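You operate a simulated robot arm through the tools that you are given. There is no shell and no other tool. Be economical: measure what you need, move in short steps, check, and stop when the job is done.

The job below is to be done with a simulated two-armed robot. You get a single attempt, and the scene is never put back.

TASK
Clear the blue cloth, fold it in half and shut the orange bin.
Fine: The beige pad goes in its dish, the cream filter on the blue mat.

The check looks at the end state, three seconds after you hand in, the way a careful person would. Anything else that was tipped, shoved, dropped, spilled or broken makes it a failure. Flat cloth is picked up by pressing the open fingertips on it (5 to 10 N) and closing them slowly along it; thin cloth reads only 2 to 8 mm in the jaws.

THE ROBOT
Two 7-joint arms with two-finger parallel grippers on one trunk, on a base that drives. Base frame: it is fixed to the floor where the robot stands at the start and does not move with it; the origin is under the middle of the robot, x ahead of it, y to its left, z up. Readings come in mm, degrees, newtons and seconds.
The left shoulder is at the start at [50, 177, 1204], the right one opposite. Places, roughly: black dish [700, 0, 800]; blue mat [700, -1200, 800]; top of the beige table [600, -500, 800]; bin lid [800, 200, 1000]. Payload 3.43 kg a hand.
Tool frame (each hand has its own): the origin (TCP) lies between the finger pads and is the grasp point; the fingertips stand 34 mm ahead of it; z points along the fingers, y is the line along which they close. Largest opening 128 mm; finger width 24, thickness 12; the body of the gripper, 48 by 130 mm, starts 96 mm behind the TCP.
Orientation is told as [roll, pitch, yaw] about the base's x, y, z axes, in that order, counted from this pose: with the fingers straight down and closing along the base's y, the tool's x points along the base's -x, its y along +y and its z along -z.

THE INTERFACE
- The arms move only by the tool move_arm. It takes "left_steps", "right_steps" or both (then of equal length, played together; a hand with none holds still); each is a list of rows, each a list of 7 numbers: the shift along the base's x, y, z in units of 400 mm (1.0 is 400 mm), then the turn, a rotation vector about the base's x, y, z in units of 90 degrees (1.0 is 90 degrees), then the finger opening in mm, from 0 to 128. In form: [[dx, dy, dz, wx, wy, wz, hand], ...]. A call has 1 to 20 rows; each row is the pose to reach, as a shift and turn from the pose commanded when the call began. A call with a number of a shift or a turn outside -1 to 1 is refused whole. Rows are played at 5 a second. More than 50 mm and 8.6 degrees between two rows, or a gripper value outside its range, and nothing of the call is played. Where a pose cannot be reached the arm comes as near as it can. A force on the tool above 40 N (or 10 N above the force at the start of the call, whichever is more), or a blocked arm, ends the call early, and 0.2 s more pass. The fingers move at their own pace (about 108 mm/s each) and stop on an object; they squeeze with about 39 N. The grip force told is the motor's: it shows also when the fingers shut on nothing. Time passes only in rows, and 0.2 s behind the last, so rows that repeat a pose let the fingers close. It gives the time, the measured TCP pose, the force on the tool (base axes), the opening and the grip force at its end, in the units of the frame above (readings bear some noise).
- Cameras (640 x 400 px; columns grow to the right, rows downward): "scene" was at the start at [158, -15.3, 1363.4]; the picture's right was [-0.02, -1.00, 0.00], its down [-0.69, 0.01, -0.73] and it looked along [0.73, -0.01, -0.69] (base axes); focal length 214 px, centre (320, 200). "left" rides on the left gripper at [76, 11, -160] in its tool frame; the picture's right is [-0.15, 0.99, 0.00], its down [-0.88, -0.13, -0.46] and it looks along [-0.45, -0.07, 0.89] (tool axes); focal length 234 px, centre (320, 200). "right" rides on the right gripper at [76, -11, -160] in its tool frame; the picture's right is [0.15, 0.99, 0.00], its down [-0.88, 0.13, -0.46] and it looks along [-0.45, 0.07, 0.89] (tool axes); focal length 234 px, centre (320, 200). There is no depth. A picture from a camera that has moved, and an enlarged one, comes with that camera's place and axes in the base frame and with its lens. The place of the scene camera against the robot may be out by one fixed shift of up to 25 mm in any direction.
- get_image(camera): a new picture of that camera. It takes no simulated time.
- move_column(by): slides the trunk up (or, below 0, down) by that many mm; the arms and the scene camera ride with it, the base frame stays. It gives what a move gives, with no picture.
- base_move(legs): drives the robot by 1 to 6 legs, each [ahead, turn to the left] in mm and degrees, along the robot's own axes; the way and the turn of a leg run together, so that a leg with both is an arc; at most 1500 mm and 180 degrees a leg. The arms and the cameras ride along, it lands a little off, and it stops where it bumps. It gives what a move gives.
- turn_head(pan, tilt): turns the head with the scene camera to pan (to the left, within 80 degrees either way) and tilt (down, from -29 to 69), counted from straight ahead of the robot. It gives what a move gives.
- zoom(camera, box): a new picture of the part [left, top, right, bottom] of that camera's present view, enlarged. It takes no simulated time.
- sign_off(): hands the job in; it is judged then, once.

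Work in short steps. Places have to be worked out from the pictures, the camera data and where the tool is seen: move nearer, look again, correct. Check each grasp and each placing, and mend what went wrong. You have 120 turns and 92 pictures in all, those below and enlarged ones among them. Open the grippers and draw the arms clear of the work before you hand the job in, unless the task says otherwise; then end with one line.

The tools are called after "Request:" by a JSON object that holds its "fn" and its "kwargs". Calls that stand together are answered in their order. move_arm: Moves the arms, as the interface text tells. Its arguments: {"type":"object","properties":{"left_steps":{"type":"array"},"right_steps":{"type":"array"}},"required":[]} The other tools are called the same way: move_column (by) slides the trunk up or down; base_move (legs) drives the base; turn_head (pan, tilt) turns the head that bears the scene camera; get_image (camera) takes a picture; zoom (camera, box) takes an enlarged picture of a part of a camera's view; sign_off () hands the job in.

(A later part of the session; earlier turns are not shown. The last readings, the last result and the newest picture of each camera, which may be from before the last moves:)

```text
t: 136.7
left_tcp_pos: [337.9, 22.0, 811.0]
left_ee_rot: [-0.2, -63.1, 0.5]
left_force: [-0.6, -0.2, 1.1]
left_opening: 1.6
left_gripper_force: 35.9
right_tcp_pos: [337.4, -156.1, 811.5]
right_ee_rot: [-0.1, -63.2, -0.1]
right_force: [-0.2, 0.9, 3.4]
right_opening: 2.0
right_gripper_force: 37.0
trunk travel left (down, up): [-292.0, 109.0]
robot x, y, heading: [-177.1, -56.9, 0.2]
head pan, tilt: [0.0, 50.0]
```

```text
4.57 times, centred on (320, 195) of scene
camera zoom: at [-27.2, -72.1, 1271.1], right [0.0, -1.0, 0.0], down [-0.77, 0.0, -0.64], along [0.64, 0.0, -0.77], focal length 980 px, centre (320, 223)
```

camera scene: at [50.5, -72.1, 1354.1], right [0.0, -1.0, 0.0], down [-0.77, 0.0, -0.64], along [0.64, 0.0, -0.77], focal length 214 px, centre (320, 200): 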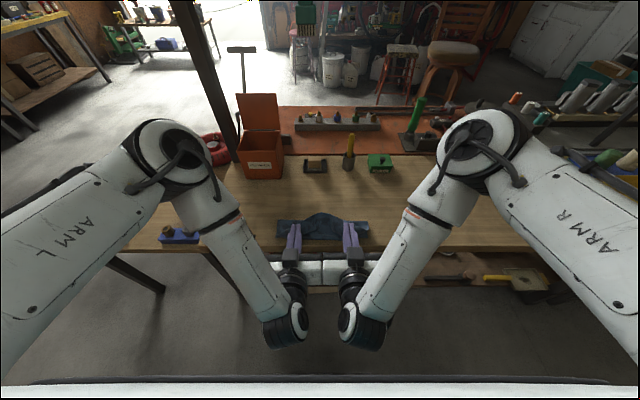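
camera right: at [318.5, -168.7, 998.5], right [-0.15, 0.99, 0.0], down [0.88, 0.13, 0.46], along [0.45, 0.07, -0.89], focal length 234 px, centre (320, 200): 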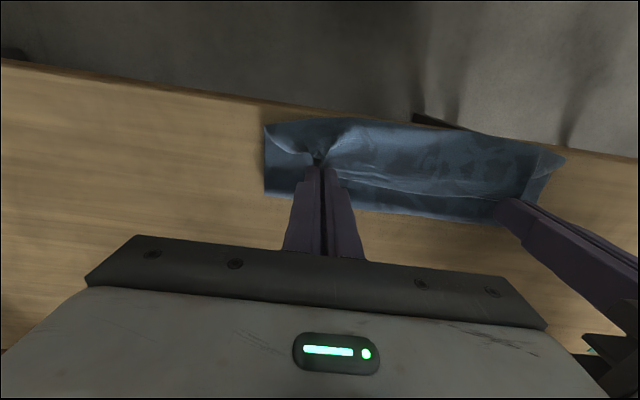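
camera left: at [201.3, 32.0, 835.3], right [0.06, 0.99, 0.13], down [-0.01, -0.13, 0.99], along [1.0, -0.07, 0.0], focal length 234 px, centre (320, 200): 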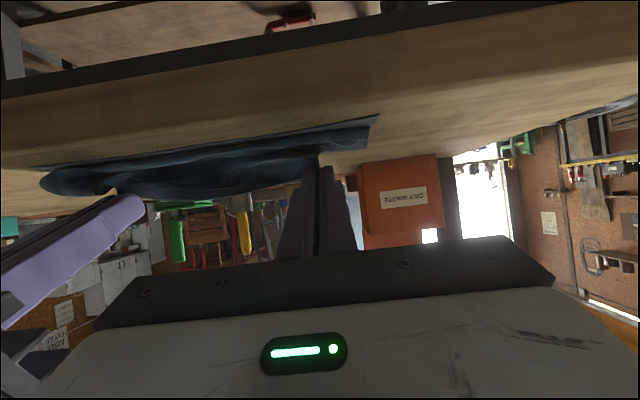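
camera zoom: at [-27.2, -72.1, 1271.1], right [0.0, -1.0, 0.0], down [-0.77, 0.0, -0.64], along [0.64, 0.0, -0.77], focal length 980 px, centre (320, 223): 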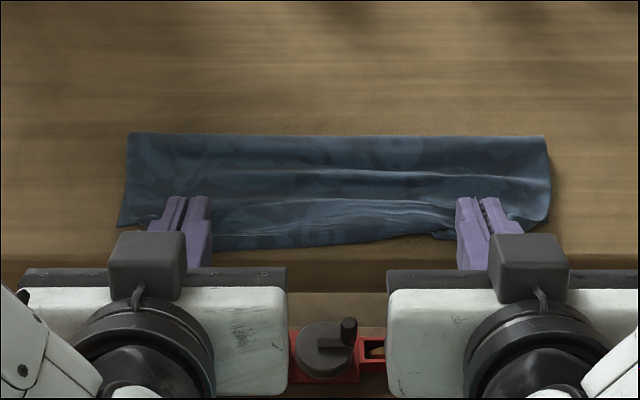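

The sheet is nearly flat with the rim at x≈370. I'll open slightly and withdraw straight back along the fingers so the rim is combed out towards the robot.

Request:
{"fn": "move_arm", "kwargs": {"left_steps": [[0, 0, 0, 0, 0, 0, 4], [0, 0, 0, 0, 0, 0, 6], [-0.02, 0, 0.004, 0, 0, 0, 6], [-0.045, 0, 0.012, 0, 0, 0, 8], [-0.08, 0, 0.03, 0, 0, 0, 10], [-0.13, 0, 0.06, 0, 0, 0, 20], [-0.19, 0, 0.12, 0, 0, 0, 30], [-0.19, 0, 0.2, 0, 0, 0, 30], [-0.19, 0, 0.3, 0, 0, 0, 30], [-0.19, 0, 0.3, 0, 0, 0, 30]], "right_steps": [[0, 0, 0, 0, 0, 0, 4], [0, 0, 0, 0, 0, 0, 6], [-0.02, 0, 0.004, 0, 0, 0, 6], [-0.045, 0, 0.012, 0, 0, 0, 8], [-0.08, 0, 0.03, 0, 0, 0, 10], [-0.13, 0, 0.06, 0, 0, 0, 20], [-0.19, 0, 0.12, 0, 0, 0, 30], [-0.19, 0, 0.2, 0, 0, 0, 30], [-0.19, 0, 0.3, 0, 0, 0, 30], [-0.19, 0, 0.3, 0, 0, 0, 30]]}}

Request:
{"fn": "zoom", "kwargs": {"camera": "scene", "box": [250, 160, 390, 230]}}

```text
t: 138.8
left_tcp_pos: [262.5, 21.6, 931.2]
left_ee_rot: [-0.3, -62.9, 0.3]
left_force: [-0.3, -0.8, -0.4]
left_opening: 30.0
left_gripper_force: 0.0
right_tcp_pos: [262.0, -155.8, 930.5]
right_ee_rot: [-0.1, -63.1, -0.1]
right_force: [0.3, -0.3, 0.3]
right_opening: 29.8
right_gripper_force: 0.1
trunk travel left (down, up): [-292.0, 109.0]
robot x, y, heading: [-178.5, -58.3, 0.2]
head pan, tilt: [0.0, 50.0]
```

```text
4.57 times, centred on (320, 195) of scene
camera zoom: at [-26.7, -72.1, 1270.9], right [0.0, -1.0, 0.0], down [-0.77, 0.0, -0.64], along [0.64, 0.0, -0.77], focal length 980 px, centre (320, 223)
```

zoom: 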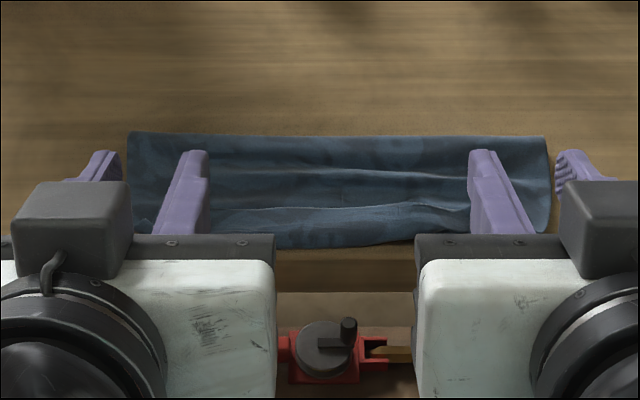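

I'll raise and spread the arms, restoring the vertical, and look at the result.

Request:
{"fn": "move_arm", "kwargs": {"left_steps": [[0, 0.04, 0.06, 0, 0.088, 0, 30], [0, 0.08, 0.12, 0, 0.175, 0, 30], [0.02, 0.12, 0.18, 0, 0.263, 0, 30], [0.04, 0.16, 0.24, 0, 0.35, 0, 30], [0.06, 0.2, 0.3, 0, 0.438, 0, 30], [0.08, 0.24, 0.34, 0, 0.525, 0, 30], [0.1, 0.28, 0.36, 0, 0.613, 0, 30], [0.12, 0.3, 0.38, 0, 0.7, 0, 30], [0.12, 0.3, 0.38, 0, 0.7, 0, 30]], "right_steps": [[0, -0.04, 0.06, 0, 0.088, 0, 30], [0, -0.08, 0.12, 0, 0.175, 0, 30], [0.02, -0.12, 0.18, 0, 0.263, 0, 30], [0.04, -0.16, 0.24, 0, 0.35, 0, 30], [0.06, -0.2, 0.3, 0, 0.438, 0, 30], [0.08, -0.24, 0.34, 0, 0.525, 0, 30], [0.1, -0.28, 0.36, 0, 0.613, 0, 30], [0.12, -0.3, 0.38, 0, 0.7, 0, 30], [0.12, -0.3, 0.38, 0, 0.7, 0, 30]]}}

Request:
{"fn": "move_column", "kwargs": {"by": 109}}

Request:
{"fn": "zoom", "kwargs": {"camera": "scene", "box": [250, 180, 390, 250]}}

```text
t: 140.8
left_tcp_pos: [309.7, 141.6, 1083.4]
left_ee_rot: [0.0, 0.1, 0.1]
left_force: [0.0, 0.2, -0.5]
left_opening: 30.1
left_gripper_force: 0.0
right_tcp_pos: [308.2, -276.9, 1082.7]
right_ee_rot: [0.0, 0.0, 0.1]
right_force: [0.3, -0.6, 0.6]
right_opening: 30.0
right_gripper_force: 0.0
trunk travel left (down, up): [-292.0, 109.0]
robot x, y, heading: [-176.8, -57.6, 0.2]
head pan, tilt: [0.0, 50.0]
```

```text
t: 142.3
left_tcp_pos: [312.0, 141.8, 1191.0]
left_ee_rot: [0.0, 0.0, 0.2]
left_force: [-0.2, -0.1, 0.0]
left_opening: 30.0
left_gripper_force: 0.1
right_tcp_pos: [308.7, -277.2, 1192.0]
right_ee_rot: [-0.1, -0.1, 0.0]
right_force: [0.3, 0.6, 0.1]
right_opening: 30.0
right_gripper_force: 0.0
trunk travel left (down, up): [-401.0, 0.0]
robot x, y, heading: [-180.6, -57.0, 0.0]
head pan, tilt: [0.0, 50.0]
```

```text
4.57 times, centred on (320, 215) of scene
camera zoom: at [-26.6, -72.1, 1379.9], right [0.0, -1.0, 0.0], down [-0.77, 0.0, -0.64], along [0.64, 0.0, -0.77], focal length 980 px, centre (320, 131)
```

zoom: 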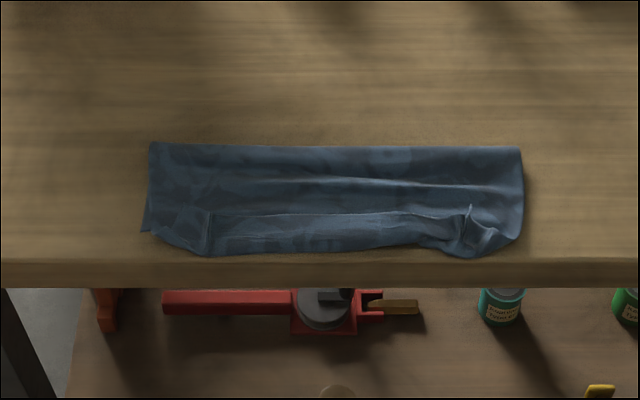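

The halves' corners nearly coincide, but a hem of about 33 mm is turned back on top. I'll regrasp that edge with the fingers tilted the other way (+35°), so the cloth leaves the jaws properly when refolded. First I'll drive forward and take a hover pose.

Request:
{"fn": "base_move", "kwargs": {"legs": [[190, 0]]}}

Request:
{"fn": "move_arm", "kwargs": {"left_steps": [[-0.034, -0.038, -0.097, 0, 0.049, 0, 24], [-0.068, -0.076, -0.194, 0, 0.097, 0, 24], [-0.102, -0.114, -0.291, 0, 0.146, 0, 24], [-0.136, -0.152, -0.388, 0, 0.194, 0, 24], [-0.17, -0.19, -0.485, 0, 0.243, 0, 24], [-0.204, -0.228, -0.582, 0, 0.292, 0, 24], [-0.238, -0.266, -0.679, 0, 0.34, 0, 24], [-0.2725, -0.304, -0.777, 0, 0.389, 0, 24], [-0.2725, -0.304, -0.777, 0, 0.389, 0, 24]], "right_steps": [[-0.033, 0.0365, -0.097, 0, 0.049, 0, 24], [-0.066, 0.073, -0.194, 0, 0.097, 0, 24], [-0.099, 0.11, -0.291, 0, 0.146, 0, 24], [-0.132, 0.146, -0.388, 0, 0.194, 0, 24], [-0.165, 0.183, -0.485, 0, 0.243, 0, 24], [-0.198, 0.22, -0.582, 0, 0.292, 0, 24], [-0.231, 0.256, -0.679, 0, 0.34, 0, 24], [-0.264, 0.2925, -0.777, 0, 0.389, 0, 24], [-0.264, 0.2925, -0.777, 0, 0.389, 0, 24]]}}

Request:
{"fn": "zoom", "kwargs": {"camera": "left", "box": [180, 60, 460, 235]}}

Request:
{"fn": "zoom", "kwargs": {"camera": "right", "box": [180, 60, 460, 235]}}

```text
t: 143.8
left_tcp_pos: [500.2, 142.6, 1191.7]
left_ee_rot: [-0.1, -0.2, 0.2]
left_force: [0.0, 0.0, -0.1]
left_opening: 30.0
left_gripper_force: 0.1
right_tcp_pos: [498.9, -277.5, 1192.2]
right_ee_rot: [0.0, -0.1, 0.1]
right_force: [-0.1, -0.3, -0.1]
right_opening: 29.8
right_gripper_force: 0.0
trunk travel left (down, up): [-401.0, 0.0]
robot x, y, heading: [9.0, -58.2, -0.2]
head pan, tilt: [0.0, 50.0]
```

```text
t: 145.8
left_tcp_pos: [390.5, 19.5, 881.2]
left_ee_rot: [0.2, 34.9, 0.3]
left_force: [-0.1, 0.5, 0.2]
left_opening: 24.2
left_gripper_force: 0.0
right_tcp_pos: [392.8, -160.2, 879.3]
right_ee_rot: [0.1, 35.0, 0.1]
right_force: [-0.8, -0.8, -0.5]
right_opening: 24.0
right_gripper_force: 0.0
trunk travel left (down, up): [-401.0, 0.0]
robot x, y, heading: [8.8, -58.0, -0.1]
head pan, tilt: [0.0, 50.0]
```

```text
2.29 times, centred on (320, 148) of left
camera zoom: at [420.1, 30.4, 1055.5], right [0.12, 0.99, -0.08], down [0.98, -0.13, -0.13], along [-0.14, -0.06, -0.99], focal length 535 px, centre (320, 320)
```

zoom: 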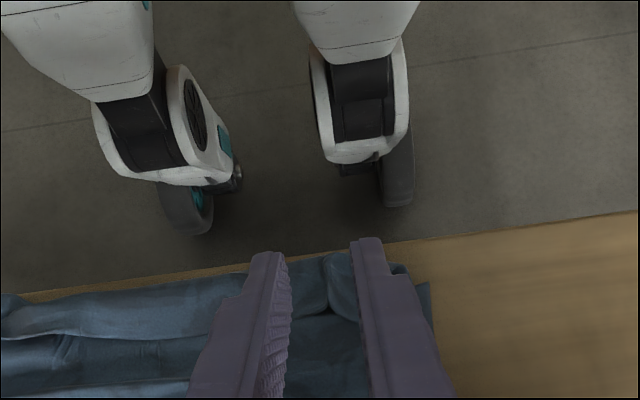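

```text
2.29 times, centred on (320, 148) of right
camera zoom: at [421.7, -171.1, 1054.1], right [-0.12, 0.99, 0.08], down [0.98, 0.13, -0.13], along [-0.14, 0.07, -0.99], focal length 535 px, centre (320, 320)
```

zoom: 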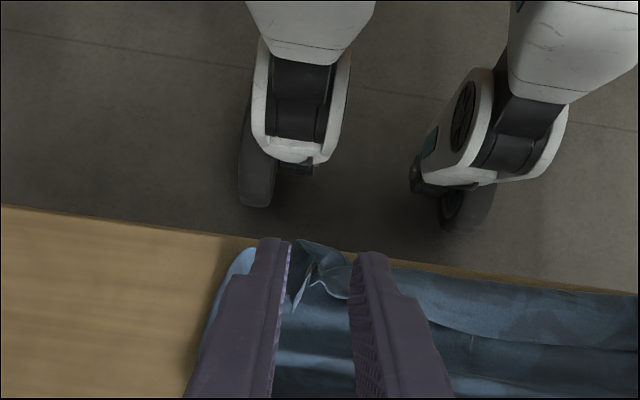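

From above, the hem's edge is at x≈378 (left) and 372 (right). I'll shift the finger corners just inside it and lower to near contact.

Request:
{"fn": "move_arm", "kwargs": {"left_steps": [[-0.015, 0, -0.06, 0, 0, 0, 24], [-0.015, 0, -0.115, 0, 0, 0, 24], [-0.015, 0, -0.13, 0, 0, 0, 24], [-0.015, 0, -0.138, 0, 0, 0, 24], [-0.015, 0, -0.138, 0, 0, 0, 24]], "right_steps": [[-0.033, 0, -0.06, 0, 0, 0, 24], [-0.033, 0, -0.11, 0, 0, 0, 24], [-0.033, 0, -0.125, 0, 0, 0, 24], [-0.033, 0, -0.133, 0, 0, 0, 24], [-0.033, 0, -0.133, 0, 0, 0, 24]]}}

Request:
{"fn": "move_arm", "kwargs": {"left_steps": [[0, 0, -0.003, 0, 0, 0, 24], [0, 0, -0.006, 0, 0, 0, 24], [0, 0, -0.009, 0, 0, 0, 24], [0, 0, -0.009, 0, 0, 0, 24]], "right_steps": [[0, 0, -0.003, 0, 0, 0, 24], [0, 0, -0.006, 0, 0, 0, 24], [0, 0, -0.009, 0, 0, 0, 24], [0, 0, -0.009, 0, 0, 0, 24]]}}

```text
t: 147.0
left_tcp_pos: [385.0, 21.2, 826.2]
left_ee_rot: [0.2, 34.9, 0.3]
left_force: [0.6, 0.0, -0.1]
left_opening: 23.9
left_gripper_force: 0.1
right_tcp_pos: [379.1, -160.1, 825.8]
right_ee_rot: [-0.1, 34.9, -0.1]
right_force: [-0.5, -0.5, -0.3]
right_opening: 24.3
right_gripper_force: 0.0
trunk travel left (down, up): [-401.0, 0.0]
robot x, y, heading: [9.9, -59.2, -0.2]
head pan, tilt: [0.0, 50.0]
```

```text
t: 148.0
left_tcp_pos: [384.6, 20.3, 823.4]
left_ee_rot: [0.3, 34.9, 0.2]
left_force: [-0.4, 0.9, -0.3]
left_opening: 24.0
left_gripper_force: 0.1
right_tcp_pos: [378.0, -158.9, 823.0]
right_ee_rot: [-0.1, 34.8, -0.1]
right_force: [0.5, -0.4, 0.4]
right_opening: 24.0
right_gripper_force: 0.0
trunk travel left (down, up): [-401.0, 0.0]
robot x, y, heading: [8.9, -56.1, -0.2]
head pan, tilt: [0.0, 50.0]
```

Request:
{"fn": "move_arm", "kwargs": {"left_steps": [[0, 0, -0.003, 0, 0, 0, 24], [0, 0, -0.006, 0, 0, 0, 24], [0, 0, -0.01, 0, 0, 0, 24], [0, 0, -0.01, 0, 0, 0, 24]], "right_steps": [[0, 0, -0.003, 0, 0, 0, 24], [0, 0, -0.006, 0, 0, 0, 24], [0, 0, -0.01, 0, 0, 0, 24], [0, 0, -0.01, 0, 0, 0, 24]]}}

Request:
{"fn": "zoom", "kwargs": {"camera": "right", "box": [180, 60, 460, 235]}}

```text
t: 149.0
left_tcp_pos: [385.7, 20.6, 819.4]
left_ee_rot: [0.2, 35.1, 0.2]
left_force: [-0.2, 0.2, 0.3]
left_opening: 24.0
left_gripper_force: 0.0
right_tcp_pos: [379.4, -158.6, 819.5]
right_ee_rot: [0.0, 34.8, 0.1]
right_force: [-0.8, -0.2, 0.4]
right_opening: 23.9
right_gripper_force: 0.1
trunk travel left (down, up): [-401.0, 0.0]
robot x, y, heading: [14.9, -61.6, 0.0]
head pan, tilt: [0.0, 50.0]
```

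```text
2.29 times, centred on (320, 148) of right
camera zoom: at [407.7, -170.8, 994.1], right [-0.12, 0.99, 0.08], down [0.98, 0.13, -0.13], along [-0.14, 0.07, -0.99], focal length 535 px, centre (320, 320)
```

zoom: 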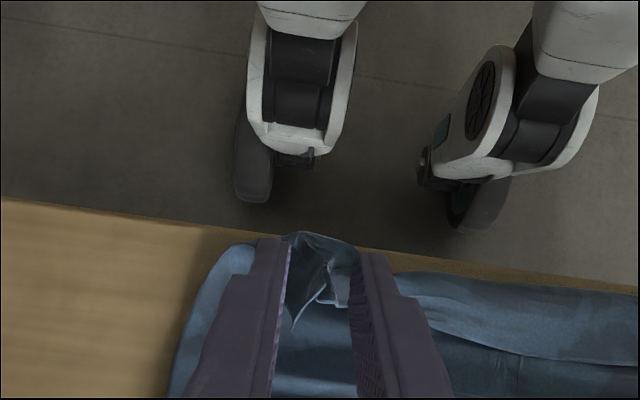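

The corner is just inside the edge. I'll press the last couple of millimetres.

Request:
{"fn": "move_arm", "kwargs": {"left_steps": [[0, 0, -0.003, 0, 0, 0, 24], [0, 0, -0.006, 0, 0, 0, 24], [0, 0, -0.006, 0, 0, 0, 24]], "right_steps": [[0, 0, -0.003, 0, 0, 0, 24], [0, 0, -0.006, 0, 0, 0, 24], [0, 0, -0.006, 0, 0, 0, 24]]}}

```text
t: 149.8
left_tcp_pos: [385.1, 19.8, 816.5]
left_ee_rot: [0.2, 34.9, 0.2]
left_force: [0.2, 0.5, 4.1]
left_opening: 24.2
left_gripper_force: 0.1
right_tcp_pos: [377.8, -159.6, 817.0]
right_ee_rot: [-0.1, 34.8, -0.1]
right_force: [0.3, -1.1, 0.3]
right_opening: 24.0
right_gripper_force: 0.1
trunk travel left (down, up): [-401.0, 0.0]
robot x, y, heading: [8.5, -60.1, -0.0]
head pan, tilt: [0.0, 50.0]
```

The left has contact. I'll lower the right slightly more and close both slowly, then lift 20 mm.

Request:
{"fn": "move_arm", "kwargs": {"left_steps": [[0, 0, 0, 0, 0, 0, 24], [0, 0, -0.001, 0, 0, 0, 24], [0, 0, -0.001, 0, 0, 0, 22], [0, 0, -0.001, 0, 0, 0, 20], [0, 0, -0.001, 0, 0, 0, 18], [0, 0, -0.001, 0, 0, 0, 16], [0, 0, -0.001, 0, 0, 0, 13], [0, 0, -0.001, 0, 0, 0, 10], [0, 0, -0.001, 0, 0, 0, 8], [0, 0, -0.001, 0, 0, 0, 6], [0, 0, -0.001, 0, 0, 0, 4], [0, 0, -0.001, 0, 0, 0, 2], [0, 0, 0, 0, 0, 0, 0], [0, 0, 0, 0, 0, 0, 0], [0, 0, 0, 0, 0, 0, 0], [0, -0.005, 0.015, 0, 0, 0, 0], [0, -0.01, 0.035, 0, 0, 0, 0], [0, -0.01, 0.055, 0, 0, 0, 0], [0, -0.01, 0.055, 0, 0, 0, 0]], "right_steps": [[0, 0, -0.002, 0, 0, 0, 24], [0, 0, -0.005, 0, 0, 0, 24], [0, 0, -0.005, 0, 0, 0, 22], [0, 0, -0.005, 0, 0, 0, 20], [0, 0, -0.005, 0, 0, 0, 18], [0, 0, -0.005, 0, 0, 0, 16], [0, 0, -0.005, 0, 0, 0, 13], [0, 0, -0.005, 0, 0, 0, 10], [0, 0, -0.005, 0, 0, 0, 8], [0, 0, -0.005, 0, 0, 0, 6], [0, 0, -0.005, 0, 0, 0, 4], [0, 0, -0.005, 0, 0, 0, 2], [0, 0, -0.004, 0, 0, 0, 0], [0, 0, -0.003, 0, 0, 0, 0], [0, 0, -0.003, 0, 0, 0, 0], [0, 0.005, 0.015, 0, 0, 0, 0], [0, 0.01, 0.035, 0, 0, 0, 0], [0, 0.01, 0.055, 0, 0, 0, 0], [0, 0.01, 0.055, 0, 0, 0, 0]]}}

Request:
{"fn": "zoom", "kwargs": {"camera": "scene", "box": [240, 200, 400, 300]}}

```text
t: 153.8
left_tcp_pos: [384.2, 16.5, 837.9]
left_ee_rot: [0.2, 34.9, 0.3]
left_force: [-0.3, -0.4, 0.2]
left_opening: 1.8
left_gripper_force: 36.6
right_tcp_pos: [379.0, -155.9, 839.7]
right_ee_rot: [-0.1, 34.9, -0.1]
right_force: [-0.5, -0.7, -0.9]
right_opening: 2.1
right_gripper_force: 36.7
trunk travel left (down, up): [-401.0, 0.0]
robot x, y, heading: [11.6, -54.1, -0.2]
head pan, tilt: [0.0, 50.0]
```

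```text
4.00 times, centred on (320, 250) of scene
camera zoom: at [162.3, -72.2, 1380.0], right [0.0, -1.0, 0.0], down [-0.77, 0.0, -0.64], along [0.64, 0.0, -0.77], focal length 858 px, centre (320, 0)
```

zoom: 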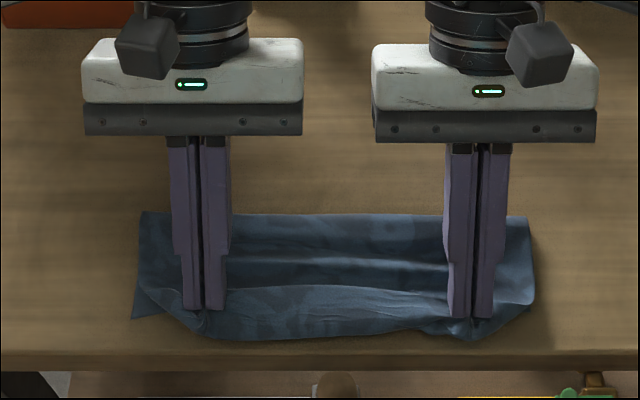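

Both jaws hold the hem edge. I'll unroll it forward with the arms, easing the tilt as they go.

Request:
{"fn": "move_arm", "kwargs": {"left_steps": [[0.044, 0, 0.0775, 0, -0.056, 0, 0], [0.1095, 0, 0.138, 0, -0.133, 0, 0], [0.192, 0, 0.167, 0, -0.211, 0, 0], [0.282, 0, 0.159, 0, -0.289, 0, 0], [0.354, 0, 0.115, 0, -0.367, 0, 0], [0.411, 0, 0.055, 0, -0.444, 0, 0], [0.411, 0, 0.055, 0, -0.444, 0, 0], [0.411, 0, 0.055, 0, -0.444, 0, 0]], "right_steps": [[0.044, 0, 0.0775, 0, -0.056, 0, 0], [0.1095, 0, 0.138, 0, -0.133, 0, 0], [0.192, 0, 0.167, 0, -0.211, 0, 0], [0.282, 0, 0.159, 0, -0.289, 0, 0], [0.354, 0, 0.115, 0, -0.367, 0, 0], [0.411, 0, 0.055, 0, -0.444, 0, 0], [0.411, 0, 0.055, 0, -0.444, 0, 0], [0.411, 0, 0.055, 0, -0.444, 0, 0]]}}

Request:
{"fn": "base_move", "kwargs": {"legs": [[-40, 0]]}}

Request:
{"fn": "zoom", "kwargs": {"camera": "scene", "box": [230, 160, 410, 280]}}

```text
t: 155.6
left_tcp_pos: [549.5, 16.4, 859.5]
left_ee_rot: [0.0, -5.2, 0.1]
left_force: [-0.4, -0.3, 0.1]
left_opening: 1.8
left_gripper_force: 36.5
right_tcp_pos: [543.1, -156.0, 861.1]
right_ee_rot: [-0.1, -5.1, 0.0]
right_force: [0.2, 1.1, -0.4]
right_opening: 2.2
right_gripper_force: 37.4
trunk travel left (down, up): [-401.0, 0.0]
robot x, y, heading: [10.5, -59.2, -0.1]
head pan, tilt: [0.0, 50.0]
```

```text
t: 156.5
left_tcp_pos: [510.1, 18.1, 860.5]
left_ee_rot: [0.1, -5.1, 0.2]
left_force: [-0.9, -1.4, 0.3]
left_opening: 1.7
left_gripper_force: 36.6
right_tcp_pos: [503.8, -156.6, 862.1]
right_ee_rot: [-0.2, -5.2, 0.1]
right_force: [-0.4, -0.1, -0.2]
right_opening: 2.1
right_gripper_force: 37.0
trunk travel left (down, up): [-401.0, 0.0]
robot x, y, heading: [-29.9, -59.0, 0.0]
head pan, tilt: [0.0, 50.0]
```

```text
3.33 times, centred on (320, 220) of scene
camera zoom: at [121.5, -72.2, 1380.2], right [0.0, -1.0, 0.0], down [-0.77, 0.0, -0.64], along [0.64, 0.0, -0.77], focal length 715 px, centre (320, 133)
```

zoom: 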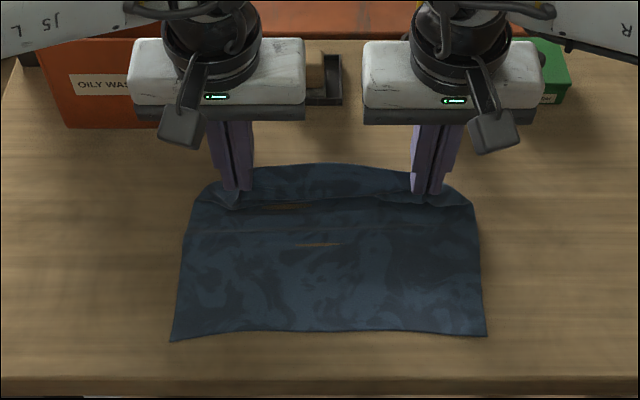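

The lower half lies flat, with its near edge at x≈376. Now I'll tilt the hands to -63° in place above the far half, then run the lower arc with base and trunk.

Request:
{"fn": "move_arm", "kwargs": {"left_steps": [[0.002, 0, 0.012, 0, -0.092, 0, 0], [0.004, 0, 0.02, 0, -0.184, 0, 0], [0.0, 0, 0.028, 0, -0.276, 0, 0], [-0.004, 0, 0.034, 0, -0.368, 0, 0], [-0.01, 0, 0.038, 0, -0.46, 0, 0], [-0.016, 0, 0.038, 0, -0.552, 0, 0], [-0.022, 0, 0.038, 0, -0.644, 0, 0], [-0.022, 0, 0.038, 0, -0.644, 0, 0]], "right_steps": [[0.004, 0, 0.01, 0, -0.092, 0, 0], [0.006, 0, 0.018, 0, -0.184, 0, 0], [0.003, 0, 0.025, 0, -0.276, 0, 0], [0.0, 0, 0.03, 0, -0.368, 0, 0], [-0.004, 0, 0.034, 0, -0.46, 0, 0], [-0.009, 0, 0.034, 0, -0.552, 0, 0], [-0.014, 0, 0.034, 0, -0.644, 0, 0], [-0.014, 0, 0.034, 0, -0.644, 0, 0]]}}

```text
t: 158.3
left_tcp_pos: [501.6, 17.4, 877.2]
left_ee_rot: [-0.2, -63.1, 0.4]
left_force: [0.4, -0.1, 0.3]
left_opening: 1.6
left_gripper_force: 36.5
right_tcp_pos: [499.8, -140.3, 884.7]
right_ee_rot: [-0.6, -62.8, 0.0]
right_force: [-0.6, 0.0, 0.1]
right_opening: 2.3
right_gripper_force: 37.3
right hand out of reach, approached as far as the arm can: row 7, 8
trunk travel left (down, up): [-401.0, 0.0]
robot x, y, heading: [-32.4, -57.0, -0.1]
head pan, tilt: [0.0, 50.0]
```

The right hand is just short of its pose. I'll ease its tilt by 3° to let it reach y=-156.

Request:
{"fn": "move_arm", "kwargs": {"right_steps": [[0.004, 0, 0.003, 0, 0.04, 0, 0], [0.004, 0, 0.003, 0, 0.04, 0, 0]]}}

```text
t: 158.9
left_tcp_pos: [502.6, 16.8, 874.9]
left_ee_rot: [-0.1, -62.8, 0.4]
left_force: [-1.0, 0.4, 0.1]
left_opening: 1.5
left_gripper_force: 36.8
right_tcp_pos: [500.9, -140.4, 886.1]
right_ee_rot: [-0.1, -59.4, 0.0]
right_force: [-0.5, -0.5, 0.4]
right_opening: 1.9
right_gripper_force: 36.7
trunk travel left (down, up): [-401.0, 0.0]
robot x, y, heading: [-27.9, -59.4, -0.1]
head pan, tilt: [0.0, 50.0]
```

Request:
{"fn": "move_arm", "kwargs": {"right_steps": [[0, -0.02, -0.012, 0, 0, 0, 0], [-0.001, -0.039, -0.024, 0, 0, 0, 0], [-0.001, -0.039, -0.024, 0, 0, 0, 0]]}}

Request:
{"fn": "move_column", "kwargs": {"by": -12}}

Request:
{"fn": "base_move", "kwargs": {"legs": [[-45, 0]]}}

Request:
{"fn": "base_move", "kwargs": {"legs": [[-40, 0]]}}

Request:
{"fn": "move_column", "kwargs": {"by": -8}}

Request:
{"fn": "base_move", "kwargs": {"legs": [[-30, 0]]}}

Request:
{"fn": "move_column", "kwargs": {"by": -18}}

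Request:
{"fn": "base_move", "kwargs": {"legs": [[-22, 0]]}}

Request:
{"fn": "move_column", "kwargs": {"by": -20}}

Request:
{"fn": "zoom", "kwargs": {"camera": "scene", "box": [250, 160, 390, 250]}}

```text
t: 159.7
left_tcp_pos: [502.1, 15.9, 876.3]
left_ee_rot: [-0.1, -62.8, 0.3]
left_force: [-0.3, -0.3, -0.2]
left_opening: 1.7
left_gripper_force: 36.5
right_tcp_pos: [502.0, -155.6, 877.1]
right_ee_rot: [-0.4, -59.2, 0.1]
right_force: [-0.3, -0.3, 0.0]
right_opening: 2.2
right_gripper_force: 36.5
trunk travel left (down, up): [-401.0, 0.0]
robot x, y, heading: [-30.1, -57.2, -0.2]
head pan, tilt: [0.0, 50.0]
```

```text
t: 160.3
left_tcp_pos: [501.8, 17.3, 864.5]
left_ee_rot: [-0.2, -62.8, 0.4]
left_force: [-0.1, -0.2, -1.0]
left_opening: 1.8
left_gripper_force: 36.4
right_tcp_pos: [501.5, -155.1, 865.7]
right_ee_rot: [-0.6, -59.1, -0.1]
right_force: [-0.7, 0.5, 0.1]
right_opening: 2.2
right_gripper_force: 37.3
trunk travel left (down, up): [-389.0, 12.0]
robot x, y, heading: [-30.9, -57.7, -0.1]
head pan, tilt: [0.0, 50.0]
```

```text
t: 161.2
left_tcp_pos: [456.9, 16.7, 864.8]
left_ee_rot: [-0.1, -62.9, 0.5]
left_force: [-0.3, 0.1, 0.0]
left_opening: 1.6
left_gripper_force: 36.6
right_tcp_pos: [455.6, -155.9, 866.3]
right_ee_rot: [-0.4, -59.2, 0.1]
right_force: [-0.5, 0.8, 0.1]
right_opening: 2.1
right_gripper_force: 36.8
trunk travel left (down, up): [-389.0, 12.0]
robot x, y, heading: [-76.0, -59.3, 0.1]
head pan, tilt: [0.0, 50.0]
```

```text
t: 162.1
left_tcp_pos: [416.2, 17.3, 864.2]
left_ee_rot: [-0.1, -62.9, 0.4]
left_force: [0.3, -0.1, -0.3]
left_opening: 1.7
left_gripper_force: 36.5
right_tcp_pos: [416.3, -156.5, 866.4]
right_ee_rot: [-0.6, -59.2, 0.1]
right_force: [0.0, -0.2, 0.3]
right_opening: 2.0
right_gripper_force: 37.0
trunk travel left (down, up): [-389.0, 12.0]
robot x, y, heading: [-114.7, -56.4, -0.1]
head pan, tilt: [0.0, 50.0]
```

```text
t: 162.6
left_tcp_pos: [418.3, 16.3, 855.4]
left_ee_rot: [0.0, -62.9, 0.4]
left_force: [0.0, 0.6, -0.2]
left_opening: 1.8
left_gripper_force: 37.0
right_tcp_pos: [417.2, -155.1, 856.8]
right_ee_rot: [-0.5, -59.3, 0.1]
right_force: [0.1, 0.3, 0.0]
right_opening: 2.1
right_gripper_force: 37.2
trunk travel left (down, up): [-381.0, 20.0]
robot x, y, heading: [-112.3, -57.1, -0.2]
head pan, tilt: [0.0, 50.0]
```

```text
t: 163.5
left_tcp_pos: [386.9, 16.4, 856.4]
left_ee_rot: [0.0, -62.9, 0.4]
left_force: [-0.4, -0.7, 0.1]
left_opening: 1.7
left_gripper_force: 36.0
right_tcp_pos: [386.7, -155.1, 858.9]
right_ee_rot: [-0.5, -59.3, 0.1]
right_force: [-0.2, 0.8, -0.6]
right_opening: 2.3
right_gripper_force: 37.4
trunk travel left (down, up): [-381.0, 20.0]
robot x, y, heading: [-144.3, -56.6, 0.0]
head pan, tilt: [0.0, 50.0]
```

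```text
t: 164.1
left_tcp_pos: [389.0, 15.9, 838.0]
left_ee_rot: [0.0, -62.9, 0.5]
left_force: [1.0, -1.1, -0.5]
left_opening: 2.2
left_gripper_force: 36.4
right_tcp_pos: [387.4, -155.8, 840.1]
right_ee_rot: [-0.6, -59.2, 0.2]
right_force: [0.2, 1.1, 0.1]
right_opening: 1.9
right_gripper_force: 36.7
trunk travel left (down, up): [-363.0, 38.0]
robot x, y, heading: [-144.2, -56.5, 0.0]
head pan, tilt: [0.0, 50.0]
```

```text
t: 164.9
left_tcp_pos: [364.6, 17.3, 839.1]
left_ee_rot: [-0.1, -62.9, 0.3]
left_force: [0.0, 0.4, -0.2]
left_opening: 1.6
left_gripper_force: 36.5
right_tcp_pos: [366.2, -155.6, 840.8]
right_ee_rot: [-0.5, -59.2, 0.1]
right_force: [0.6, -0.7, -0.6]
right_opening: 2.0
right_gripper_force: 37.3
trunk travel left (down, up): [-363.0, 38.0]
robot x, y, heading: [-170.9, -59.6, -0.1]
head pan, tilt: [0.0, 50.0]
```

```text
t: 165.6
left_tcp_pos: [366.0, 16.5, 816.5]
left_ee_rot: [-0.1, -62.9, 0.4]
left_force: [0.0, 0.4, -0.8]
left_opening: 1.8
left_gripper_force: 37.1
right_tcp_pos: [364.6, -155.5, 820.7]
right_ee_rot: [-0.5, -59.2, 0.1]
right_force: [-0.8, -0.2, -0.8]
right_opening: 2.1
right_gripper_force: 36.8
trunk travel left (down, up): [-343.0, 58.0]
robot x, y, heading: [-165.5, -58.7, -0.1]
head pan, tilt: [0.0, 50.0]
```

```text
4.44 times, centred on (320, 205) of scene
camera zoom: at [-13.7, -72.1, 1322.0], right [0.0, -1.0, 0.0], down [-0.77, 0.0, -0.64], along [0.64, 0.0, -0.77], focal length 953 px, centre (320, 178)
```

zoom: 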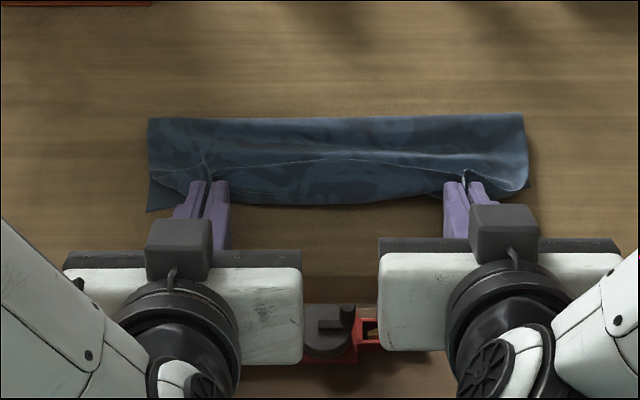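

The fold is now at x≈487, with the cloth's near edge at about 398 and the far edge coming down right over it. I'll draw the rim back 8 mm, settle it to contact, and release with a straight-back withdrawal.

Request:
{"fn": "move_arm", "kwargs": {"left_steps": [[-0.01, 0, 0, 0, 0, 0, 0], [-0.02, 0, -0.005, 0, 0, 0, 0], [-0.02, 0, -0.01, 0, 0, 0, 0], [-0.02, 0, -0.01, 0, 0, 0, 5], [-0.02, 0, -0.01, 0, 0, 0, 7], [-0.045, 0, -0.005, 0, 0, 0, 7], [-0.075, 0, 0.006, 0, 0, 0, 8], [-0.11, 0, 0.025, 0, 0, 0, 12], [-0.16, 0, 0.055, 0, 0, 0, 20], [-0.22, 0, 0.11, 0, 0, 0, 30], [-0.22, 0, 0.2, 0, 0, 0, 30], [-0.22, 0, 0.3, 0, 0, 0, 30]], "right_steps": [[-0.01, 0, -0.005, 0, 0, 0, 0], [-0.02, 0, -0.01, 0, 0, 0, 0], [-0.02, 0, -0.017, 0, 0, 0, 0], [-0.02, 0, -0.017, 0, 0, 0, 5], [-0.02, 0, -0.017, 0, 0, 0, 7], [-0.045, 0, -0.012, 0, 0, 0, 7], [-0.075, 0, 0.0, 0, 0, 0, 8], [-0.11, 0, 0.018, 0, 0, 0, 12], [-0.16, 0, 0.05, 0, 0, 0, 20], [-0.22, 0, 0.11, 0, 0, 0, 30], [-0.22, 0, 0.2, 0, 0, 0, 30], [-0.22, 0, 0.3, 0, 0, 0, 30]]}}

Request:
{"fn": "move_arm", "kwargs": {"left_steps": [[0, 0.04, 0.06, 0, 0.088, 0, 0], [0, 0.08, 0.12, 0, 0.175, 0, 0], [0.02, 0.12, 0.18, 0, 0.263, 0, 0], [0.04, 0.16, 0.24, 0, 0.35, 0, 0], [0.06, 0.2, 0.3, 0, 0.438, 0, 0], [0.08, 0.24, 0.34, 0, 0.525, 0, 0], [0.1, 0.28, 0.36, 0, 0.613, 0, 0], [0.12, 0.3, 0.38, 0, 0.7, 0, 0], [0.12, 0.3, 0.38, 0, 0.7, 0, 0]], "right_steps": [[0, -0.04, 0.06, 0, 0.088, 0, 0], [0, -0.08, 0.12, 0, 0.175, 0, 0], [0.02, -0.12, 0.18, 0, 0.263, 0, 0], [0.04, -0.16, 0.24, 0, 0.35, 0, 0], [0.06, -0.2, 0.3, 0, 0.438, 0, 0], [0.08, -0.24, 0.34, 0, 0.525, 0, 0], [0.1, -0.28, 0.36, 0, 0.613, 0, 0], [0.12, -0.3, 0.38, 0, 0.66, 0, 0], [0.12, -0.3, 0.38, 0, 0.66, 0, 0]]}}

Request:
{"fn": "zoom", "kwargs": {"camera": "scene", "box": [250, 160, 390, 250]}}

```text
t: 168.2
left_tcp_pos: [276.8, 15.2, 939.3]
left_ee_rot: [0.0, -62.9, 0.5]
left_force: [0.1, -0.1, 0.3]
left_opening: 30.1
left_gripper_force: 0.0
right_tcp_pos: [277.5, -155.1, 939.0]
right_ee_rot: [-0.6, -59.2, 0.2]
right_force: [0.4, 0.8, 0.1]
right_opening: 30.0
right_gripper_force: 0.2
trunk travel left (down, up): [-343.0, 58.0]
robot x, y, heading: [-164.6, -59.6, 0.1]
head pan, tilt: [0.0, 50.0]
```

```text
t: 170.2
left_tcp_pos: [324.6, 136.1, 1091.4]
left_ee_rot: [0.3, 0.3, 0.2]
left_force: [-0.6, 0.5, 0.1]
left_opening: 0.0
left_gripper_force: 32.9
right_tcp_pos: [325.3, -276.3, 1091.1]
right_ee_rot: [-0.5, 0.3, 0.1]
right_force: [-0.1, -0.3, 0.5]
right_opening: 0.0
right_gripper_force: 33.4
trunk travel left (down, up): [-343.0, 58.0]
robot x, y, heading: [-165.1, -56.7, 0.1]
head pan, tilt: [0.0, 50.0]
```

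```text
4.44 times, centred on (320, 205) of scene
camera zoom: at [-13.9, -72.0, 1322.1], right [0.0, -1.0, 0.0], down [-0.77, 0.0, -0.64], along [0.64, 0.0, -0.77], focal length 953 px, centre (320, 178)
```

zoom: 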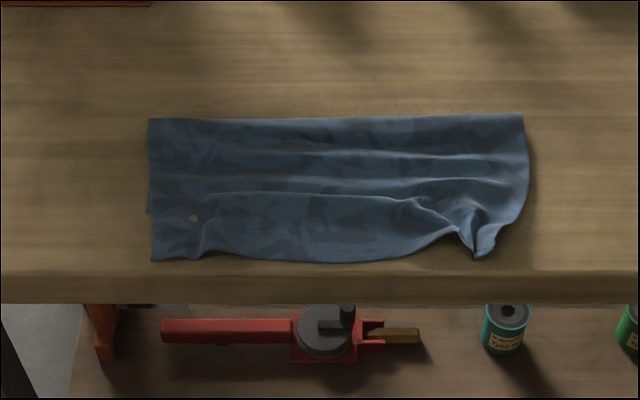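

That combed the hem out flat: the top half now reaches x≈355 while the lower edge is at about 398. I can regrasp this edge in its laid direction, roll the fold forward and lay it back aligned. First I'll hover the hands over the edge.

Request:
{"fn": "move_arm", "kwargs": {"left_steps": [[0.016, -0.043, -0.1, 0, 0, 0, 24], [0.032, -0.087, -0.2, 0, 0, 0, 24], [0.048, -0.13, -0.3, 0, 0, 0, 24], [0.064, -0.174, -0.4, 0, 0, 0, 24], [0.08, -0.217, -0.5, 0, 0, 0, 24], [0.096, -0.26, -0.6, 0, 0, 0, 24], [0.096, -0.26, -0.6, 0, 0, 0, 24]], "right_steps": [[0.018, 0.048, -0.1, 0, 0, 0, 24], [0.036, 0.097, -0.2, 0, 0, 0, 24], [0.054, 0.145, -0.3, 0, 0, 0, 24], [0.072, 0.193, -0.4, 0, 0, 0, 24], [0.09, 0.242, -0.5, 0, 0, 0, 24], [0.107, 0.29, -0.6, 0, 0, 0, 24], [0.107, 0.29, -0.6, 0, 0, 0, 24]]}}

Request:
{"fn": "get_image", "kwargs": {"camera": "right"}}

```text
t: 171.8
left_tcp_pos: [364.3, 31.9, 849.0]
left_ee_rot: [0.3, 0.1, 0.2]
left_force: [-0.2, -0.6, 0.6]
left_opening: 23.9
left_gripper_force: 0.0
right_tcp_pos: [368.5, -159.2, 849.8]
right_ee_rot: [-0.4, 0.2, 0.0]
right_force: [0.3, 0.4, 0.5]
right_opening: 23.9
right_gripper_force: 0.1
trunk travel left (down, up): [-343.0, 58.0]
robot x, y, heading: [-166.8, -57.0, -0.1]
head pan, tilt: [0.0, 50.0]
```

```text
4 pictures are left
camera right: at [293.1, -170.1, 1010.5], right [-0.15, 0.99, -0.01], down [0.88, 0.13, 0.45], along [0.45, 0.06, -0.89], focal length 234 px, centre (320, 200)
```

right: 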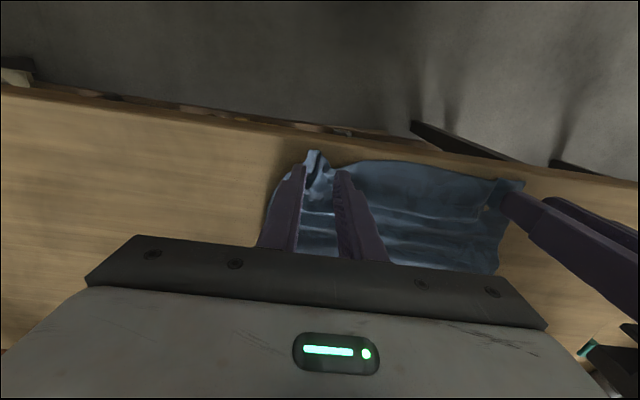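

Edge positions match the plan. I'll lower both to contact in fine steps.

Request:
{"fn": "move_arm", "kwargs": {"left_steps": [[0, 0, -0.04, 0, 0, 0, 24], [0, 0, -0.07, 0, 0, 0, 24], [0, 0, -0.076, 0, 0, 0, 24], [0, 0, -0.08, 0, 0, 0, 24], [0, 0, -0.083, 0, 0, 0, 24], [0, 0, -0.083, 0, 0, 0, 24]], "right_steps": [[-0.0075, 0, -0.04, 0, 0, 0, 24], [-0.0075, 0, -0.07, 0, 0, 0, 24], [-0.0075, 0, -0.076, 0, 0, 0, 24], [-0.0075, 0, -0.08, 0, 0, 0, 24], [-0.0075, 0, -0.083, 0, 0, 0, 24], [-0.0075, 0, -0.083, 0, 0, 0, 24]]}}

```text
t: 173.2
left_tcp_pos: [364.1, 32.2, 815.3]
left_ee_rot: [0.4, 0.2, 0.2]
left_force: [0.0, 1.3, -0.3]
left_opening: 24.3
left_gripper_force: 0.1
right_tcp_pos: [364.9, -159.8, 816.5]
right_ee_rot: [-0.4, 0.2, -0.1]
right_force: [0.3, 0.5, 1.6]
right_opening: 24.1
right_gripper_force: 0.1
trunk travel left (down, up): [-343.0, 58.0]
robot x, y, heading: [-165.8, -54.1, 0.0]
head pan, tilt: [0.0, 50.0]
```

Request:
{"fn": "move_arm", "kwargs": {"left_steps": [[0, 0, -0.002, 0, 0, 0, 24], [0, 0, -0.004, 0, 0, 0, 24], [0, 0, -0.004, 0, 0, 0, 24]], "right_steps": [[0, 0, -0.002, 0, 0, 0, 24], [0, 0, -0.003, 0, 0, 0, 24], [0, 0, -0.003, 0, 0, 0, 24]]}}

```text
t: 174.0
left_tcp_pos: [363.1, 33.4, 814.8]
left_ee_rot: [0.3, 0.1, 0.2]
left_force: [0.5, -0.7, 2.8]
left_opening: 24.0
left_gripper_force: 0.0
right_tcp_pos: [365.2, -159.1, 816.7]
right_ee_rot: [-0.3, 0.2, -0.1]
right_force: [-0.4, 0.2, 0.3]
right_opening: 24.3
right_gripper_force: 0.1
trunk travel left (down, up): [-343.0, 58.0]
robot x, y, heading: [-163.0, -58.4, -0.1]
head pan, tilt: [0.0, 50.0]
```

I'll press a touch more and close slowly on the edge, then lift.

Request:
{"fn": "move_arm", "kwargs": {"left_steps": [[0, 0, -0.001, 0, 0, 0, 24], [0, 0, -0.002, 0, 0, 0, 24], [0, 0, -0.002, 0, 0, 0, 22], [0, 0, -0.002, 0, 0, 0, 20], [0, 0, -0.002, 0, 0, 0, 17], [0, 0, -0.002, 0, 0, 0, 14], [0, 0, -0.002, 0, 0, 0, 11], [0, 0, -0.002, 0, 0, 0, 8], [0, 0, -0.002, 0, 0, 0, 6], [0, 0, -0.002, 0, 0, 0, 4], [0, 0, -0.001, 0, 0, 0, 2], [0, 0, 0, 0, 0, 0, 0], [0, 0, 0, 0, 0, 0, 0], [0, 0, 0, 0, 0, 0, 0], [0, -0.005, 0.02, 0, 0, 0, 0], [0.02, -0.01, 0.06, 0, 0, 0, 0], [0.05, -0.01, 0.12, 0, 0, 0, 0], [0.08, -0.01, 0.16, 0, 0, 0, 0], [0.08, -0.01, 0.16, 0, 0, 0, 0]], "right_steps": [[0, 0, -0.003, 0, 0, 0, 24], [0, 0, -0.006, 0, 0, 0, 24], [0, 0, -0.007, 0, 0, 0, 22], [0, 0, -0.007, 0, 0, 0, 20], [0, 0, -0.007, 0, 0, 0, 17], [0, 0, -0.007, 0, 0, 0, 14], [0, 0, -0.007, 0, 0, 0, 11], [0, 0, -0.007, 0, 0, 0, 8], [0, 0, -0.007, 0, 0, 0, 6], [0, 0, -0.006, 0, 0, 0, 4], [0, 0, -0.005, 0, 0, 0, 2], [0, 0, -0.004, 0, 0, 0, 0], [0, 0, -0.004, 0, 0, 0, 0], [0, 0, -0.004, 0, 0, 0, 0], [0, 0.005, 0.02, 0, 0, 0, 0], [0.02, 0.01, 0.06, 0, 0, 0, 0], [0.05, 0.01, 0.12, 0, 0, 0, 0], [0.08, 0.01, 0.16, 0, 0, 0, 0], [0.08, 0.01, 0.16, 0, 0, 0, 0]]}}

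```text
t: 178.0
left_tcp_pos: [395.7, 28.4, 879.7]
left_ee_rot: [0.4, 0.2, 0.2]
left_force: [-0.3, -1.1, 0.1]
left_opening: 1.6
left_gripper_force: 36.8
right_tcp_pos: [397.8, -155.4, 881.9]
right_ee_rot: [-0.4, 0.3, 0.0]
right_force: [-0.1, 0.3, 0.0]
right_opening: 1.9
right_gripper_force: 36.9
trunk travel left (down, up): [-343.0, 58.0]
robot x, y, heading: [-165.7, -60.2, -0.2]
head pan, tilt: [0.0, 50.0]
```

Both hands hold cloth (1.6 and 1.9 mm). I'll roll the fold forward with the base and then lay it back along a low arc.

Request:
{"fn": "base_move", "kwargs": {"legs": [[85, 0]]}}

Request:
{"fn": "base_move", "kwargs": {"legs": [[80, 0]]}}

Request:
{"fn": "move_column", "kwargs": {"by": -30}}

Request:
{"fn": "base_move", "kwargs": {"legs": [[-35, 0]]}}

Request:
{"fn": "move_column", "kwargs": {"by": 30}}

Request:
{"fn": "base_move", "kwargs": {"legs": [[-40, 0]]}}

Request:
{"fn": "base_move", "kwargs": {"legs": [[-35, 0]]}}

Request:
{"fn": "move_column", "kwargs": {"by": -12}}

Request:
{"fn": "base_move", "kwargs": {"legs": [[-26, 0]]}}

Request:
{"fn": "move_column", "kwargs": {"by": -20}}

Request:
{"fn": "zoom", "kwargs": {"camera": "scene", "box": [240, 160, 400, 270]}}

```text
t: 179.1
left_tcp_pos: [478.9, 27.6, 877.0]
left_ee_rot: [0.5, 0.2, 0.2]
left_force: [1.7, 0.5, -0.4]
left_opening: 1.9
left_gripper_force: 36.2
right_tcp_pos: [481.5, -155.9, 880.7]
right_ee_rot: [-0.4, 0.3, 0.0]
right_force: [0.3, 0.1, -0.3]
right_opening: 1.8
right_gripper_force: 37.0
trunk travel left (down, up): [-343.0, 58.0]
robot x, y, heading: [-78.8, -55.9, 0.0]
head pan, tilt: [0.0, 50.0]
```

```text
t: 180.1
left_tcp_pos: [558.4, 27.6, 878.4]
left_ee_rot: [0.3, 0.2, 0.3]
left_force: [0.4, -0.9, -0.6]
left_opening: 2.0
left_gripper_force: 36.2
right_tcp_pos: [561.6, -155.6, 879.9]
right_ee_rot: [-0.4, 0.3, 0.0]
right_force: [-0.1, 0.3, -0.4]
right_opening: 1.9
right_gripper_force: 37.1
trunk travel left (down, up): [-343.0, 58.0]
robot x, y, heading: [-5.4, -55.8, 0.1]
head pan, tilt: [0.0, 50.0]
```

```text
t: 180.9
left_tcp_pos: [557.0, 28.5, 849.8]
left_ee_rot: [0.4, 0.2, 0.2]
left_force: [-0.7, 0.1, 0.3]
left_opening: 1.7
left_gripper_force: 37.0
right_tcp_pos: [560.1, -155.3, 850.6]
right_ee_rot: [-0.4, 0.2, 0.0]
right_force: [-0.6, 0.5, 1.0]
right_opening: 1.9
right_gripper_force: 36.9
trunk travel left (down, up): [-313.0, 88.0]
robot x, y, heading: [-2.0, -59.1, 0.1]
head pan, tilt: [0.0, 50.0]
```

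```text
t: 181.8
left_tcp_pos: [522.4, 28.2, 849.5]
left_ee_rot: [0.3, 0.1, 0.2]
left_force: [-0.3, -0.5, -0.6]
left_opening: 1.5
left_gripper_force: 36.6
right_tcp_pos: [524.4, -156.2, 850.3]
right_ee_rot: [-0.4, 0.3, 0.0]
right_force: [-0.6, 0.3, -0.6]
right_opening: 2.3
right_gripper_force: 37.0
trunk travel left (down, up): [-313.0, 88.0]
robot x, y, heading: [-38.6, -57.2, -0.1]
head pan, tilt: [0.0, 50.0]
```

```text
t: 182.5
left_tcp_pos: [524.8, 27.6, 878.9]
left_ee_rot: [0.4, 0.3, 0.2]
left_force: [0.7, -0.8, -0.2]
left_opening: 1.8
left_gripper_force: 36.6
right_tcp_pos: [525.6, -155.4, 881.3]
right_ee_rot: [-0.4, 0.2, -0.1]
right_force: [-0.6, 0.3, 0.0]
right_opening: 1.8
right_gripper_force: 36.6
trunk travel left (down, up): [-343.0, 58.0]
robot x, y, heading: [-37.3, -57.3, 0.0]
head pan, tilt: [0.0, 50.0]
```

```text
t: 183.4
left_tcp_pos: [482.6, 27.6, 879.8]
left_ee_rot: [0.4, 0.2, 0.2]
left_force: [-0.1, -0.5, -0.3]
left_opening: 1.8
left_gripper_force: 36.4
right_tcp_pos: [484.9, -155.7, 881.5]
right_ee_rot: [-0.4, 0.2, 0.1]
right_force: [-0.7, 0.1, 0.5]
right_opening: 1.9
right_gripper_force: 37.2
trunk travel left (down, up): [-343.0, 58.0]
robot x, y, heading: [-76.7, -56.1, 0.2]
head pan, tilt: [0.0, 50.0]
```

```text
t: 184.2
left_tcp_pos: [448.3, 26.7, 879.5]
left_ee_rot: [0.5, 0.1, 0.2]
left_force: [-0.8, 0.2, 0.6]
left_opening: 1.4
left_gripper_force: 36.5
right_tcp_pos: [450.7, -155.6, 881.0]
right_ee_rot: [-0.5, 0.2, 0.0]
right_force: [0.0, -0.2, -0.2]
right_opening: 1.9
right_gripper_force: 36.7
trunk travel left (down, up): [-343.0, 58.0]
robot x, y, heading: [-113.6, -59.9, -0.0]
head pan, tilt: [0.0, 50.0]
```

```text
t: 184.8
left_tcp_pos: [449.4, 28.3, 866.9]
left_ee_rot: [0.4, 0.0, 0.2]
left_force: [-0.7, 0.0, -0.3]
left_opening: 1.4
left_gripper_force: 36.6
right_tcp_pos: [450.8, -155.6, 869.2]
right_ee_rot: [-0.4, 0.2, 0.0]
right_force: [-0.5, -0.8, 0.3]
right_opening: 1.8
right_gripper_force: 36.9
trunk travel left (down, up): [-331.0, 70.0]
robot x, y, heading: [-110.3, -56.9, 0.1]
head pan, tilt: [0.0, 50.0]
```

```text
t: 185.7
left_tcp_pos: [422.9, 28.8, 868.6]
left_ee_rot: [0.4, 0.1, 0.2]
left_force: [-0.2, -0.2, -0.2]
left_opening: 1.9
left_gripper_force: 36.3
right_tcp_pos: [425.3, -155.6, 869.8]
right_ee_rot: [-0.4, 0.2, 0.0]
right_force: [-0.7, -0.5, 0.3]
right_opening: 2.0
right_gripper_force: 36.7
trunk travel left (down, up): [-331.0, 70.0]
robot x, y, heading: [-139.7, -58.4, -0.0]
head pan, tilt: [0.0, 50.0]
```

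```text
t: 186.3
left_tcp_pos: [423.4, 27.2, 847.1]
left_ee_rot: [0.4, 0.1, 0.3]
left_force: [0.1, 0.5, 0.1]
left_opening: 1.8
left_gripper_force: 36.2
right_tcp_pos: [425.9, -156.2, 849.0]
right_ee_rot: [-0.5, 0.2, 0.1]
right_force: [-0.3, 0.6, 0.4]
right_opening: 2.0
right_gripper_force: 36.6
trunk travel left (down, up): [-311.0, 90.0]
robot x, y, heading: [-136.8, -58.4, -0.2]
head pan, tilt: [0.0, 50.0]
```

```text
3.64 times, centred on (320, 215) of scene
camera zoom: at [14.1, -72.1, 1290.0], right [0.0, -1.0, 0.0], down [-0.77, 0.0, -0.64], along [0.64, 0.0, -0.77], focal length 780 px, centre (320, 146)
```

zoom: 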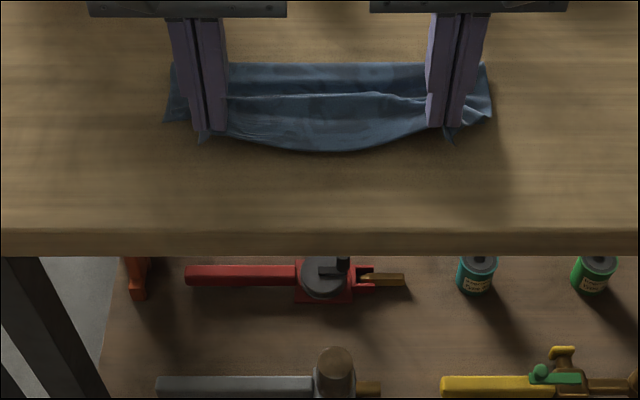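

The roll-forward slid the whole cloth: its lower corners are now at x≈458 and the fold at about 530, so the held edge must come down near x=465. I'll move forward 42 mm and lower to just above the table.

Request:
{"fn": "base_move", "kwargs": {"legs": [[42, 0]]}}

Request:
{"fn": "move_column", "kwargs": {"by": -28}}

Request:
{"fn": "move_arm", "kwargs": {"left_steps": [[0, 0, -0.002, 0, 0, 0, 0], [0, 0, -0.006, 0, 0, 0, 0], [0, 0, -0.006, 0, 0, 0, 0]], "right_steps": [[0, 0, -0.004, 0, 0, 0, 0], [0, 0, -0.009, 0, 0, 0, 0], [0, 0, -0.009, 0, 0, 0, 0]]}}

```text
t: 187.2
left_tcp_pos: [465.8, 28.2, 846.8]
left_ee_rot: [0.4, 0.1, 0.2]
left_force: [-0.1, -0.4, 1.0]
left_opening: 1.9
left_gripper_force: 36.5
right_tcp_pos: [467.2, -156.2, 848.3]
right_ee_rot: [-0.4, 0.3, 0.0]
right_force: [0.0, 0.4, 0.5]
right_opening: 1.6
right_gripper_force: 37.1
trunk travel left (down, up): [-311.0, 90.0]
robot x, y, heading: [-95.4, -58.8, -0.1]
head pan, tilt: [0.0, 50.0]
```

```text
t: 187.9
left_tcp_pos: [465.2, 27.9, 819.3]
left_ee_rot: [0.4, 0.2, 0.2]
left_force: [0.3, -0.4, -0.3]
left_opening: 1.6
left_gripper_force: 36.3
right_tcp_pos: [467.6, -156.0, 821.8]
right_ee_rot: [-0.4, 0.2, 0.0]
right_force: [0.4, 0.0, 0.1]
right_opening: 1.8
right_gripper_force: 36.4
trunk travel left (down, up): [-283.0, 118.0]
robot x, y, heading: [-96.4, -57.7, 0.1]
head pan, tilt: [0.0, 50.0]
```

```text
t: 188.8
left_tcp_pos: [464.8, 27.3, 816.0]
left_ee_rot: [0.4, 0.1, 0.2]
left_force: [-0.4, 0.1, 0.9]
left_opening: 2.0
left_gripper_force: 36.4
right_tcp_pos: [467.5, -155.0, 816.7]
right_ee_rot: [-0.4, 0.2, -0.1]
right_force: [-0.4, -0.6, 0.9]
right_opening: 2.0
right_gripper_force: 36.2
trunk travel left (down, up): [-283.0, 118.0]
robot x, y, heading: [-99.5, -61.2, 0.2]
head pan, tilt: [0.0, 50.0]
```

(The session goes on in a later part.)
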